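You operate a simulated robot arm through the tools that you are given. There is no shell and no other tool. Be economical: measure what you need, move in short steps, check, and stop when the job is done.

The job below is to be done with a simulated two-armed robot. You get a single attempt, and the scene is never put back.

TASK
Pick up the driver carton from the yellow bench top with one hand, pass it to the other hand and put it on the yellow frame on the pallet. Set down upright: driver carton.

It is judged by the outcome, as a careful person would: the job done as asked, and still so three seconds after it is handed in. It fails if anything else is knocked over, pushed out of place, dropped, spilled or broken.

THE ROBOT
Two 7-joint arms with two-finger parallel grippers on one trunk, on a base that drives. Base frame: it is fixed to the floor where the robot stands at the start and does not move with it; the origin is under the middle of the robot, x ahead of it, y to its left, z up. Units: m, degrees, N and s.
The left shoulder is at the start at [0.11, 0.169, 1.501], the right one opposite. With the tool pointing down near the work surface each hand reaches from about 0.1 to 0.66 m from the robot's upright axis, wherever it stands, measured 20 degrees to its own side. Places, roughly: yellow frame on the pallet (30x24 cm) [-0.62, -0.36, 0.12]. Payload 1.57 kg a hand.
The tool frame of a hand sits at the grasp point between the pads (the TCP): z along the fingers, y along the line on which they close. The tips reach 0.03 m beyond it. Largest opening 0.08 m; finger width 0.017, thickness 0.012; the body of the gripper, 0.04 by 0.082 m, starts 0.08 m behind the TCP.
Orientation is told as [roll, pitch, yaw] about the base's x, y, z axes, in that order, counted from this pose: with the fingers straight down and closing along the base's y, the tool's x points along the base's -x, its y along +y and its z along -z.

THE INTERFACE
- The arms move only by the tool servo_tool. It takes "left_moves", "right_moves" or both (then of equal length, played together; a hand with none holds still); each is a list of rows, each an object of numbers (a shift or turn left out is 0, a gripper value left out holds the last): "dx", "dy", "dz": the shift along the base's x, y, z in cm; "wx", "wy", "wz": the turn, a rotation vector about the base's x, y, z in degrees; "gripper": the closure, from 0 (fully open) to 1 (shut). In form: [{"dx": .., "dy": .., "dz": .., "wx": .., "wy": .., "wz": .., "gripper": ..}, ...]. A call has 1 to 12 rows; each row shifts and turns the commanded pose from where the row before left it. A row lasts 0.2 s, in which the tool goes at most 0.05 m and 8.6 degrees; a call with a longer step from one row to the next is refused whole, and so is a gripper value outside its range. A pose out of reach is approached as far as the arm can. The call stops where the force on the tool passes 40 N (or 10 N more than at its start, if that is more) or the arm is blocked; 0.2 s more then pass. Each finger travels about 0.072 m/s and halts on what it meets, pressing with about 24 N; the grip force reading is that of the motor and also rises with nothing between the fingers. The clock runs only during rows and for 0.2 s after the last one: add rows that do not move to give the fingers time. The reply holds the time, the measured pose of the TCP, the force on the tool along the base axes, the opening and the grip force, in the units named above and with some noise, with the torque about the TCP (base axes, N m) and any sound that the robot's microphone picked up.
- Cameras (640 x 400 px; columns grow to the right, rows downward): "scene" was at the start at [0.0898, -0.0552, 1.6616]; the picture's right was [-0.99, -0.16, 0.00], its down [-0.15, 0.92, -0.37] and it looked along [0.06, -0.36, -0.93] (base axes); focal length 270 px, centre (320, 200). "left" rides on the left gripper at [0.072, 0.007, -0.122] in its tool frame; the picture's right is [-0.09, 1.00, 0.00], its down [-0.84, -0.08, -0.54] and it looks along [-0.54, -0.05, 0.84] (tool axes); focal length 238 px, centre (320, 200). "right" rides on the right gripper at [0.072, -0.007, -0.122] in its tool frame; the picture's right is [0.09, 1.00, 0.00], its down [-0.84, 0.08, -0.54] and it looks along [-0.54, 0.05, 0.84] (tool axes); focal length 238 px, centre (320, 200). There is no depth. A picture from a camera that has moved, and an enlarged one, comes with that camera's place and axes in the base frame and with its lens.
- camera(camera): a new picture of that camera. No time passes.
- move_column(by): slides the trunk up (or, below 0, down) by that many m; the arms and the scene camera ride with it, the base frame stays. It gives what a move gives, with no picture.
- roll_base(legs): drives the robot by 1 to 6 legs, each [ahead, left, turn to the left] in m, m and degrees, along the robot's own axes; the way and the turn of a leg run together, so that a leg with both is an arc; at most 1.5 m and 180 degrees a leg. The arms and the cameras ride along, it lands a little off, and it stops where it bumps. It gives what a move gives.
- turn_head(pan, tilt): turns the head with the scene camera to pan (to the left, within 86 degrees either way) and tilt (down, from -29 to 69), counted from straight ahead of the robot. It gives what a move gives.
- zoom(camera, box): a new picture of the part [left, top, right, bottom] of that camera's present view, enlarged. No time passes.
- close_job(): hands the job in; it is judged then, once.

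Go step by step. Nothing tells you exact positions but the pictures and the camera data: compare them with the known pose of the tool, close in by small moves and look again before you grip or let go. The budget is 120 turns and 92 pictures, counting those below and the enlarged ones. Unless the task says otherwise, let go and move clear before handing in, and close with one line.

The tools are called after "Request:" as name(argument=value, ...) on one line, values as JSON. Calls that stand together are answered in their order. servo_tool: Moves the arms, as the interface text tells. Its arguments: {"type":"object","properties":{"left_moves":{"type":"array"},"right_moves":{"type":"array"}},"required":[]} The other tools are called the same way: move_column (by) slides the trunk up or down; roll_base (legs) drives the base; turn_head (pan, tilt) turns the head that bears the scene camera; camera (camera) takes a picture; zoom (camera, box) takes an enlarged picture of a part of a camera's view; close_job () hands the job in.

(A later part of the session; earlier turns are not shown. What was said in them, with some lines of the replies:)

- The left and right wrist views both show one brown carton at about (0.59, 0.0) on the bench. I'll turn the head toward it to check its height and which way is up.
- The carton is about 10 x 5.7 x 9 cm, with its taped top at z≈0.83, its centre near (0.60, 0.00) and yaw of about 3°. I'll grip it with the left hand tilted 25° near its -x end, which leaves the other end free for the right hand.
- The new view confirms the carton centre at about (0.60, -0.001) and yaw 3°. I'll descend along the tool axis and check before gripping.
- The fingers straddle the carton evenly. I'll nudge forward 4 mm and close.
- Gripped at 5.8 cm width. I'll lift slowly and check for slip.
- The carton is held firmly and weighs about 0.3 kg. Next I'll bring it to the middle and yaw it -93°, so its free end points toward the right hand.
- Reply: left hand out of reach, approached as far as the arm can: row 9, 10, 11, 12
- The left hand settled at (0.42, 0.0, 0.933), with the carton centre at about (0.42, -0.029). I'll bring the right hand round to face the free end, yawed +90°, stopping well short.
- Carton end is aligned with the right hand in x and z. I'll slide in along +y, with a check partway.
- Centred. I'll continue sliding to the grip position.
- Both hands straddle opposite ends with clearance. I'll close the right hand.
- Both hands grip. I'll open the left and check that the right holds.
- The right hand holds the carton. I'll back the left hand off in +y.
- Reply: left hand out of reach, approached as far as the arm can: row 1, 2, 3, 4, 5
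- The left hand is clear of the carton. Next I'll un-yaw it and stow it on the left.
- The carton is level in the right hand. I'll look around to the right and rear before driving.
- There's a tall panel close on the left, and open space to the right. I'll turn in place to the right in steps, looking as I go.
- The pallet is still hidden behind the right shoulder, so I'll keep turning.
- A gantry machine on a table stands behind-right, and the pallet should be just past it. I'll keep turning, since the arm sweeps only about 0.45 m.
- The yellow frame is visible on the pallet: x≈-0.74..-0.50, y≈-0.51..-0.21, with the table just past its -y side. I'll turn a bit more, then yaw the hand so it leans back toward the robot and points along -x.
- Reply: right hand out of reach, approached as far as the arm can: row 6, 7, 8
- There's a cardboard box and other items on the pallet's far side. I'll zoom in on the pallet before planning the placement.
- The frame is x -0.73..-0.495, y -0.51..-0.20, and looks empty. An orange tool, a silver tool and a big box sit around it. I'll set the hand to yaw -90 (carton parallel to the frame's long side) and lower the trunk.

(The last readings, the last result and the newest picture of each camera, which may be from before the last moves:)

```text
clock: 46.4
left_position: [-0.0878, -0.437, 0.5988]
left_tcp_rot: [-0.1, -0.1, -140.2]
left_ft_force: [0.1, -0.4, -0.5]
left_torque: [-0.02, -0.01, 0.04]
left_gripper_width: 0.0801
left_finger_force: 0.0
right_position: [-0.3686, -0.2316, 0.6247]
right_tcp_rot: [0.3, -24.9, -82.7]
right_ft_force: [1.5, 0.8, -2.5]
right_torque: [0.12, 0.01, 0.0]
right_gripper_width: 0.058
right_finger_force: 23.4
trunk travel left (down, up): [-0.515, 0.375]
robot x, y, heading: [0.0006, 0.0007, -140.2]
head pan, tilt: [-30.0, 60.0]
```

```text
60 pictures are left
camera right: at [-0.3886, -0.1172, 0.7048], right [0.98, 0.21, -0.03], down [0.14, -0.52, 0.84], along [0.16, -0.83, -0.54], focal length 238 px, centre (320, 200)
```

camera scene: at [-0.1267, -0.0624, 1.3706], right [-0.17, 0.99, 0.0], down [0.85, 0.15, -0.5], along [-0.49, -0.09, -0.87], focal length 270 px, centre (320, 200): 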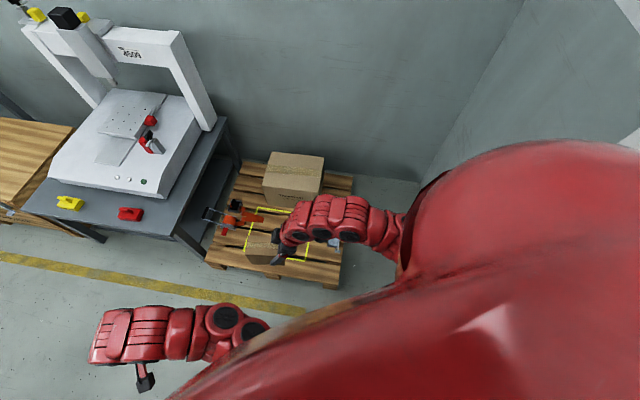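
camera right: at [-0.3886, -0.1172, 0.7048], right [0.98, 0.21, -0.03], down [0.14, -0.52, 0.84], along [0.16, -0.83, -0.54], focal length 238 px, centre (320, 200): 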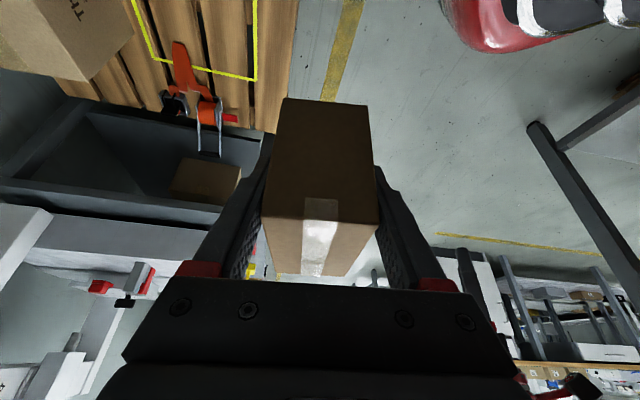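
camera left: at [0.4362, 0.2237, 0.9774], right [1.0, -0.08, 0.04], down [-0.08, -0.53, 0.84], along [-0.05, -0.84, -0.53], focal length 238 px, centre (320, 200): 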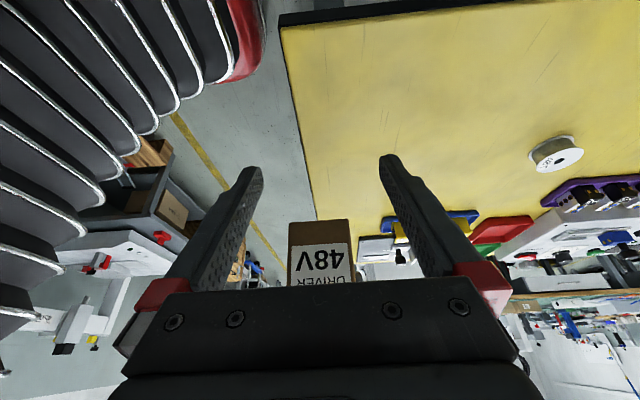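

The carton is hanging level. I'll lower the trunk further, then carry the carton out over the frame at about 0.35 m.

Request:
move_column(by=-0.26)

Request:
servo_tool(right_moves=[{"dx": -2.4, "dy": -0.95, "wz": -1.5}, {"dx": -2.4, "dy": -0.95, "wz": -1.5}, {"dx": -2.4, "dy": -0.95, "wz": -1.5}, {"dx": -2.4, "dy": -0.95, "wz": -1.5}, {"dx": -2.4, "dy": -0.95, "wz": -1.5}, {}])

Request:
camera(camera="scene")

Request:
camera(camera="right")

```text
clock: 49.1
left_position: [-0.0881, -0.4368, 0.3395]
left_tcp_rot: [0.0, 0.0, -140.1]
left_ft_force: [0.0, 1.1, -0.7]
left_torque: [-0.01, 0.01, -0.01]
left_gripper_width: 0.0798
left_finger_force: 0.0
right_position: [-0.3685, -0.2313, 0.3651]
right_tcp_rot: [0.3, -24.8, -82.6]
right_ft_force: [0.4, 0.7, -1.4]
right_torque: [0.05, 0.04, 0.0]
right_gripper_width: 0.0576
right_finger_force: 24.3
trunk travel left (down, up): [-0.255, 0.635]
robot x, y, heading: [0.0037, -0.0005, -139.9]
head pan, tilt: [-30.0, 60.0]
```

```text
clock: 50.5
left_position: [-0.0885, -0.4372, 0.3388]
left_tcp_rot: [0.0, 0.0, -140.1]
left_ft_force: [-0.5, 0.2, -0.7]
left_torque: [-0.01, -0.02, -0.02]
left_gripper_width: 0.08
left_finger_force: 0.1
right_position: [-0.4881, -0.2764, 0.3643]
right_tcp_rot: [0.3, -24.7, -90.1]
right_ft_force: [0.4, -0.8, -3.1]
right_torque: [0.12, -0.02, 0.02]
right_gripper_width: 0.0579
right_finger_force: 23.9
trunk travel left (down, up): [-0.255, 0.635]
robot x, y, heading: [0.0011, -0.0014, -139.9]
head pan, tilt: [-30.0, 60.0]
```

```text
59 pictures are left
camera scene: at [-0.1268, -0.0625, 1.1105], right [-0.17, 0.99, 0.0], down [0.85, 0.15, -0.5], along [-0.49, -0.09, -0.87], focal length 270 px, centre (320, 200)
```

scene: 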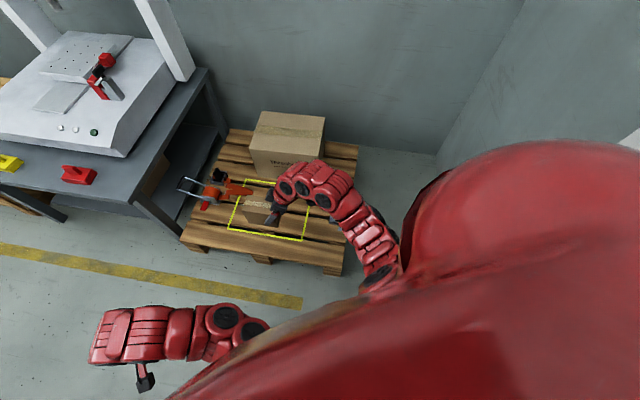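

```text
58 pictures are left
camera right: at [-0.4938, -0.1619, 0.4438], right [1.0, 0.08, -0.03], down [0.07, -0.53, 0.84], along [0.05, -0.84, -0.54], focal length 238 px, centre (320, 200)
```

right: 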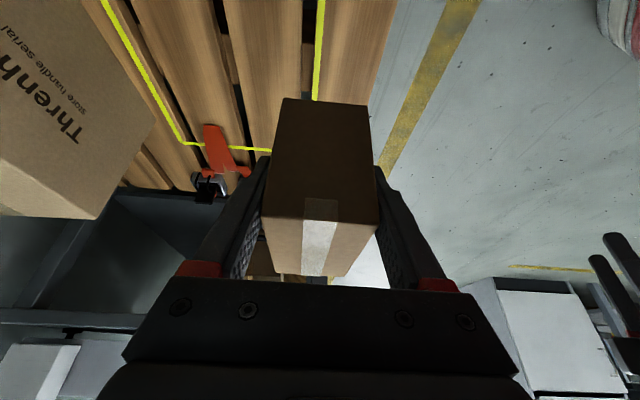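

The orange tool's tip pokes into the frame near (-0.67, -0.45), so I'll target the carton centre at (-0.60, -0.34), well clear of it.

Request:
servo_tool(right_moves=[{"dx": -2.8, "dy": -0.85}, {"dx": -2.8, "dy": -0.85}, {"dx": -2.8, "dy": -0.85}, {"dx": -2.8, "dy": -0.85}, {"dz": -3}, {"dz": -3}, {}])

Request:
zoom(camera="scene", box=[160, 90, 400, 290])

Request:
camera(camera="right")

```text
clock: 52.1
left_position: [-0.088, -0.4377, 0.3386]
left_tcp_rot: [0.0, 0.1, -140.1]
left_ft_force: [0.4, -0.3, 0.3]
left_torque: [0.0, -0.03, 0.0]
left_gripper_width: 0.0799
left_finger_force: 0.0
right_position: [-0.5983, -0.3127, 0.304]
right_tcp_rot: [0.3, -24.7, -90.1]
right_ft_force: [0.4, -0.1, -2.7]
right_torque: [0.09, -0.01, 0.04]
right_gripper_width: 0.0578
right_finger_force: 23.8
trunk travel left (down, up): [-0.255, 0.635]
robot x, y, heading: [-0.001, -0.0018, -140.1]
head pan, tilt: [-30.0, 60.0]
```

```text
2.00 times, centred on (280, 190) of scene
camera zoom: at [-0.1269, -0.0625, 1.1105], right [-0.17, 0.99, 0.0], down [0.85, 0.15, -0.5], along [-0.49, -0.09, -0.87], focal length 540 px, centre (400, 220)
```

zoom: 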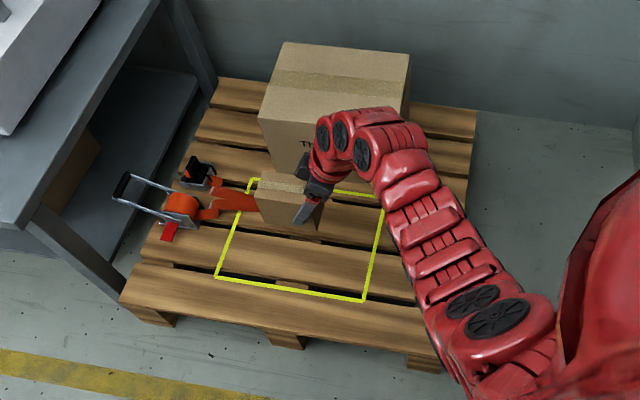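

```text
56 pictures are left
camera right: at [-0.6053, -0.1967, 0.3838], right [1.0, 0.08, -0.03], down [0.07, -0.53, 0.84], along [0.05, -0.84, -0.54], focal length 238 px, centre (320, 200)
```

right: 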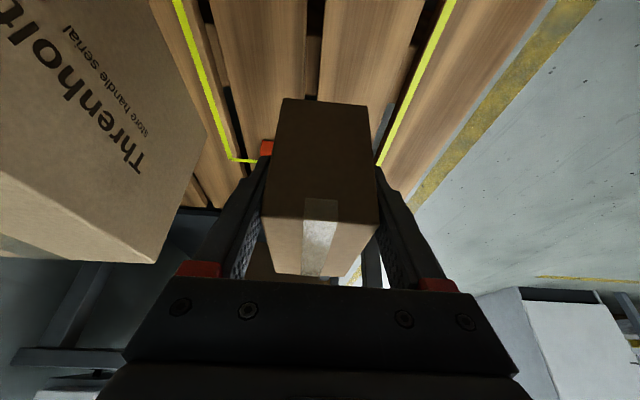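

The spot is clear: about 5 cm to the orange tip, with the big box well behind. I'll lower most of the way.

Request:
servo_tool(right_moves=[{"dz": -2.5}, {"dz": -2.5}, {"dz": -2.5}, {"dz": -2}, {"dz": -1}, {}])

Request:
camera(camera="right")

Request:
zoom(camera="scene", box=[200, 140, 360, 260])

```text
clock: 53.5
left_position: [-0.0883, -0.4369, 0.3378]
left_tcp_rot: [0.0, 0.0, -140.2]
left_ft_force: [0.3, -0.5, 0.1]
left_torque: [0.01, -0.02, 0.01]
left_gripper_width: 0.0802
left_finger_force: 0.2
right_position: [-0.6011, -0.3114, 0.2089]
right_tcp_rot: [0.2, -24.8, -90.0]
right_ft_force: [-1.0, -0.4, -3.0]
right_torque: [0.09, 0.01, 0.0]
right_gripper_width: 0.0579
right_finger_force: 23.5
right hand out of reach, approached as far as the arm can: row 5
trunk travel left (down, up): [-0.255, 0.635]
robot x, y, heading: [-0.0022, -0.0029, -140.0]
head pan, tilt: [-30.0, 60.0]
```

```text
55 pictures are left
camera right: at [-0.6072, -0.1964, 0.2902], right [1.0, 0.08, -0.04], down [0.08, -0.53, 0.84], along [0.05, -0.84, -0.54], focal length 238 px, centre (320, 200)
```

right: 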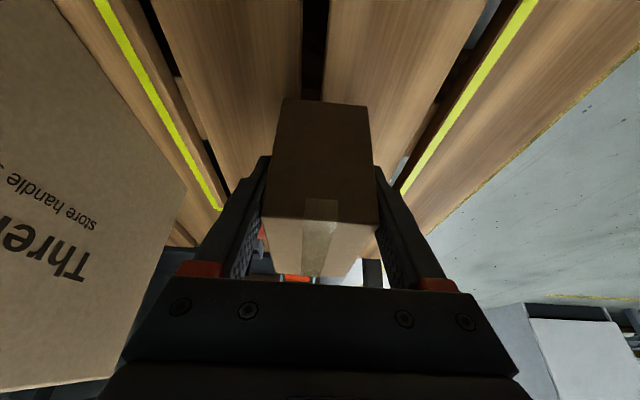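

```text
3.33 times, centred on (280, 200) of scene
camera zoom: at [-0.1269, -0.0625, 1.1105], right [-0.17, 0.99, 0.0], down [0.85, 0.15, -0.5], along [-0.49, -0.09, -0.87], focal length 899 px, centre (453, 200)
```

zoom: 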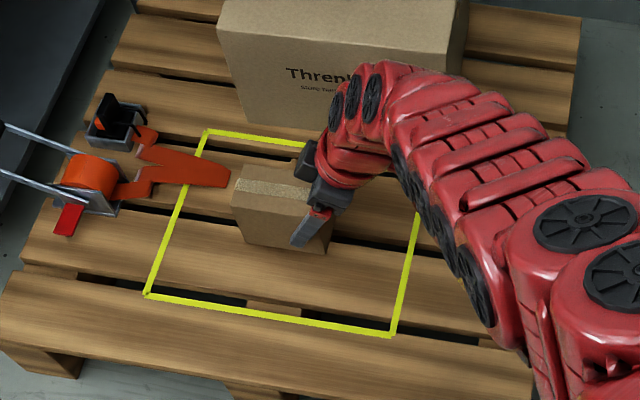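

The carton would straddle a slat gap here at x≈-0.605. I'll shift +4.2 cm so it sits on the single slat (about -0.60..-0.515), still inside the frame, and then lower with the trunk.

Request:
servo_tool(right_moves=[{"dx": 1.4}, {"dx": 1.4}, {"dx": 1.4}, {}])

Request:
camera(camera="right")

Request:
zoom(camera="scene", box=[200, 140, 360, 260])

```text
clock: 54.5
left_position: [-0.0889, -0.4385, 0.3372]
left_tcp_rot: [0.1, 0.0, -140.1]
left_ft_force: [0.3, -0.4, -0.3]
left_torque: [-0.01, -0.01, 0.0]
left_gripper_width: 0.0798
left_finger_force: 0.0
right_position: [-0.5579, -0.312, 0.2104]
right_tcp_rot: [0.2, -24.7, -90.1]
right_ft_force: [-0.4, 1.0, -2.9]
right_torque: [0.1, -0.01, 0.01]
right_gripper_width: 0.0579
right_finger_force: 24.5
trunk travel left (down, up): [-0.255, 0.635]
robot x, y, heading: [-0.0057, 0.0014, -140.1]
head pan, tilt: [-30.0, 60.0]
```

```text
53 pictures are left
camera right: at [-0.5637, -0.1963, 0.2904], right [1.0, 0.08, -0.03], down [0.07, -0.53, 0.84], along [0.05, -0.84, -0.54], focal length 238 px, centre (320, 200)
```

right: 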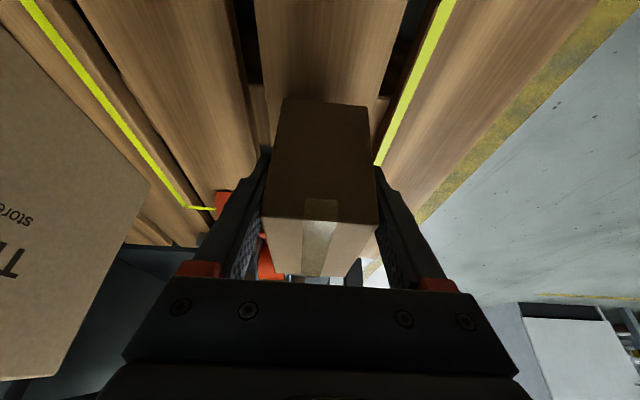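

```text
3.33 times, centred on (280, 200) of scene
camera zoom: at [-0.1268, -0.0625, 1.1105], right [-0.17, 0.99, 0.0], down [0.85, 0.15, -0.5], along [-0.49, -0.09, -0.87], focal length 899 px, centre (453, 200)
```

zoom: 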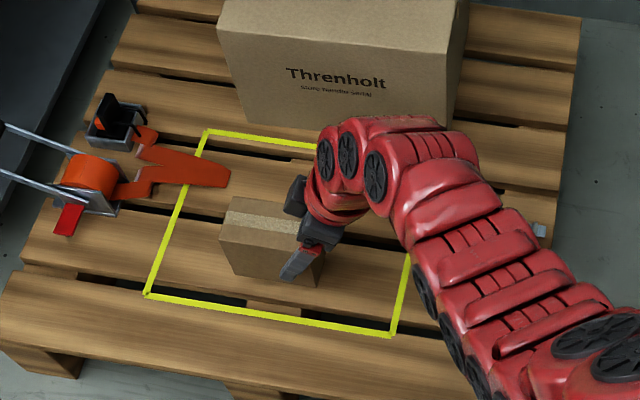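

The carton is now centred over one slat, clear of everything. I'll lower 2 cm by trunk, then step down to contact.

Request:
move_column(by=-0.02)

Request:
servo_tool(right_moves=[{"dz": -0.3}, {"dz": -0.3}, {}])

Request:
camera(camera="right")

```text
clock: 55.1
left_position: [-0.0881, -0.4381, 0.3182]
left_tcp_rot: [0.0, -0.1, -140.1]
left_ft_force: [0.3, -0.3, 1.5]
left_torque: [0.0, 0.01, 0.01]
left_gripper_width: 0.0799
left_finger_force: 0.2
right_position: [-0.5576, -0.3118, 0.1916]
right_tcp_rot: [0.3, -25.0, -90.1]
right_ft_force: [0.5, 0.2, -3.5]
right_torque: [0.08, -0.01, -0.02]
right_gripper_width: 0.0578
right_finger_force: 24.3
trunk travel left (down, up): [-0.235, 0.655]
robot x, y, heading: [0.0008, -0.0007, -140.2]
head pan, tilt: [-30.0, 60.0]
```

```text
clock: 56.0
left_position: [-0.0886, -0.437, 0.3179]
left_tcp_rot: [-0.1, -0.1, -140.0]
left_ft_force: [-0.1, 0.7, 0.7]
left_torque: [-0.01, 0.03, 0.0]
left_gripper_width: 0.0799
left_finger_force: 0.1
right_position: [-0.558, -0.3131, 0.1875]
right_tcp_rot: [0.2, -25.0, -90.1]
right_ft_force: [-0.9, 0.3, 5.8]
right_torque: [-0.59, 0.3, -0.1]
right_gripper_width: 0.0576
right_finger_force: 24.4
trunk travel left (down, up): [-0.235, 0.655]
robot x, y, heading: [-0.003, 0.0023, -140.3]
head pan, tilt: [-30.0, 60.0]
```

```text
51 pictures are left
camera right: at [-0.5643, -0.197, 0.2662], right [1.0, 0.08, -0.04], down [0.08, -0.53, 0.84], along [0.05, -0.84, -0.53], focal length 238 px, centre (320, 200)
```

right: 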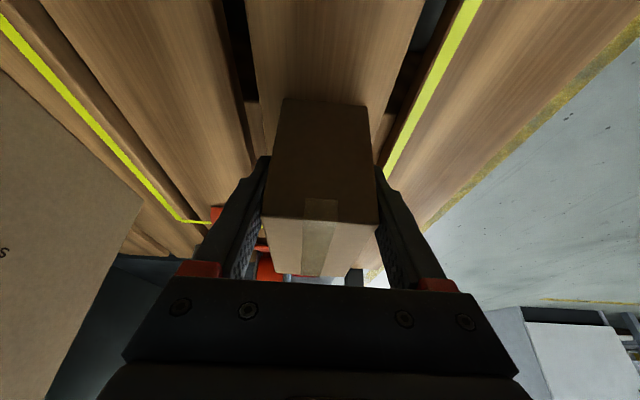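

There's contact, with torque showing the far (-y) end touching first. I'll add a tiny levelling turn before releasing.

Request:
servo_tool(right_moves=[{"wx": -0.6}, {}])

```text
clock: 56.5
left_position: [-0.0881, -0.4379, 0.3184]
left_tcp_rot: [0.0, -0.2, -140.1]
left_ft_force: [-0.5, -0.9, 0.4]
left_torque: [-0.01, -0.06, 0.02]
left_gripper_width: 0.08
left_finger_force: 0.0
right_position: [-0.5591, -0.3126, 0.1861]
right_tcp_rot: [0.1, -25.5, -90.0]
right_ft_force: [-3.7, 2.6, 11.0]
right_torque: [0.51, 0.54, -0.03]
right_gripper_width: 0.0578
right_finger_force: 24.2
trunk travel left (down, up): [-0.235, 0.655]
robot x, y, heading: [0.0004, -0.0028, -140.4]
head pan, tilt: [-30.0, 60.0]
```

The torque flipped sign, so the carton is essentially flush. I'll go back half of that turn and open gently.

Request:
servo_tool(right_moves=[{"wx": 0.3, "dz": 0.05}, {}, {"gripper": 0.85}, {"gripper": 0.7}, {"gripper": 0.5}, {"gripper": 0.3}, {"gripper": 0.0}, {}, {}])

Request:
camera(camera="right")

Request:
zoom(camera="scene", box=[200, 140, 360, 260])

```text
clock: 58.5
left_position: [-0.0879, -0.4373, 0.3188]
left_tcp_rot: [0.0, -0.2, -140.1]
left_ft_force: [-0.1, 0.1, -0.3]
left_torque: [0.01, 0.0, 0.03]
left_gripper_width: 0.0801
left_finger_force: 0.0
right_position: [-0.5574, -0.3129, 0.1856]
right_tcp_rot: [0.3, -25.2, -90.1]
right_ft_force: [0.3, 0.0, -0.4]
right_torque: [-0.01, 0.0, 0.04]
right_gripper_width: 0.0802
right_finger_force: 0.0
trunk travel left (down, up): [-0.235, 0.655]
robot x, y, heading: [0.0026, 0.0001, -139.9]
head pan, tilt: [-30.0, 60.0]
```

```text
50 pictures are left
camera right: at [-0.5632, -0.1965, 0.2646], right [1.0, 0.08, -0.03], down [0.07, -0.53, 0.85], along [0.05, -0.85, -0.53], focal length 238 px, centre (320, 200)
```

right: 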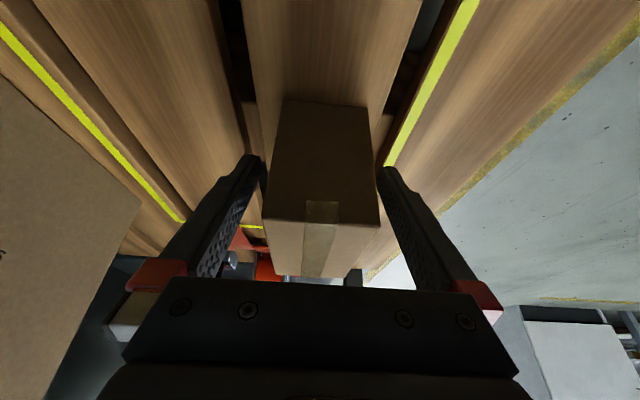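

```text
3.33 times, centred on (280, 200) of scene
camera zoom: at [-0.1265, -0.0624, 1.0905], right [-0.17, 0.99, 0.0], down [0.85, 0.15, -0.5], along [-0.49, -0.09, -0.87], focal length 899 px, centre (453, 200)
```

zoom: 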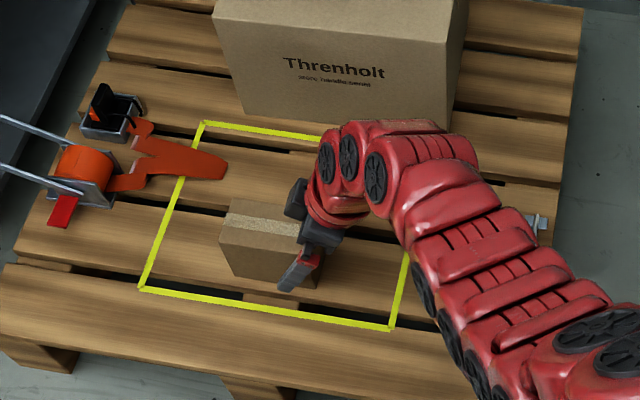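

Released, and the carton stands on the slat inside the frame. I'll withdraw along the tool axis.

Request:
servo_tool(right_moves=[{"dy": 0.42, "dz": 0.9}, {"dy": 0.84, "dz": 1.8}, {"dy": 1.27, "dz": 2.7}, {"dy": 1.27, "dz": 2.7}, {"dy": 1.27, "dz": 2.7}, {"dx": 1, "dz": 3}, {"dx": 1, "dz": 3}, {}])

Request:
move_column(by=0.15)

Request:
zoom(camera="scene", box=[180, 130, 380, 280])

Request:
camera(camera="right")

```text
clock: 60.4
left_position: [-0.0879, -0.437, 0.3186]
left_tcp_rot: [0.0, -0.1, -140.1]
left_ft_force: [-0.4, -0.3, 0.4]
left_torque: [-0.02, -0.02, -0.04]
left_gripper_width: 0.08
left_finger_force: 0.0
right_position: [-0.5386, -0.2617, 0.3553]
right_tcp_rot: [0.3, -25.3, -90.1]
right_ft_force: [0.4, -0.1, 0.4]
right_torque: [0.0, -0.03, 0.01]
right_gripper_width: 0.08
right_finger_force: 0.0
trunk travel left (down, up): [-0.235, 0.655]
robot x, y, heading: [-0.0022, -0.0031, -139.9]
head pan, tilt: [-30.0, 60.0]
```

```text
clock: 62.1
left_position: [-0.0884, -0.4376, 0.4693]
left_tcp_rot: [0.0, -0.2, -140.1]
left_ft_force: [0.2, -0.5, -0.6]
left_torque: [0.0, 0.01, 0.01]
left_gripper_width: 0.0799
left_finger_force: 0.0
right_position: [-0.5388, -0.2629, 0.5048]
right_tcp_rot: [0.4, -25.2, -90.1]
right_ft_force: [0.5, -1.0, 0.1]
right_torque: [0.0, 0.03, 0.01]
right_gripper_width: 0.0799
right_finger_force: 0.1
trunk travel left (down, up): [-0.385, 0.505]
robot x, y, heading: [0.0006, 0.0006, -140.2]
head pan, tilt: [-30.0, 60.0]
```

```text
2.67 times, centred on (280, 205) of scene
camera zoom: at [-0.1267, -0.0624, 1.2405], right [-0.17, 0.99, 0.0], down [0.85, 0.15, -0.5], along [-0.49, -0.09, -0.87], focal length 720 px, centre (427, 187)
```

zoom: 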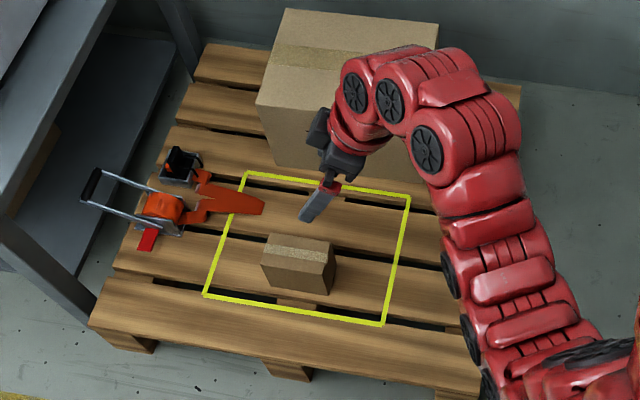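

```text
47 pictures are left
camera right: at [-0.545, -0.1462, 0.5835], right [1.0, 0.08, -0.04], down [0.07, -0.53, 0.85], along [0.05, -0.85, -0.53], focal length 238 px, centre (320, 200)
```

right: 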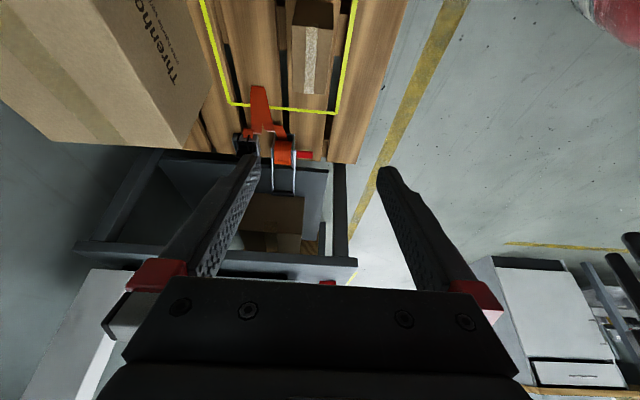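

The carton is standing upright, tape side up, fully inside the yellow frame. The hand is clear and nothing else has moved, so I'm handing in.

Request:
close_job()

```text
The job is handed in.
```

The driver carton was picked up with the left hand, passed to the right, and set down upright inside the yellow frame on the pallet; the last pictures showed nothing else disturbed.
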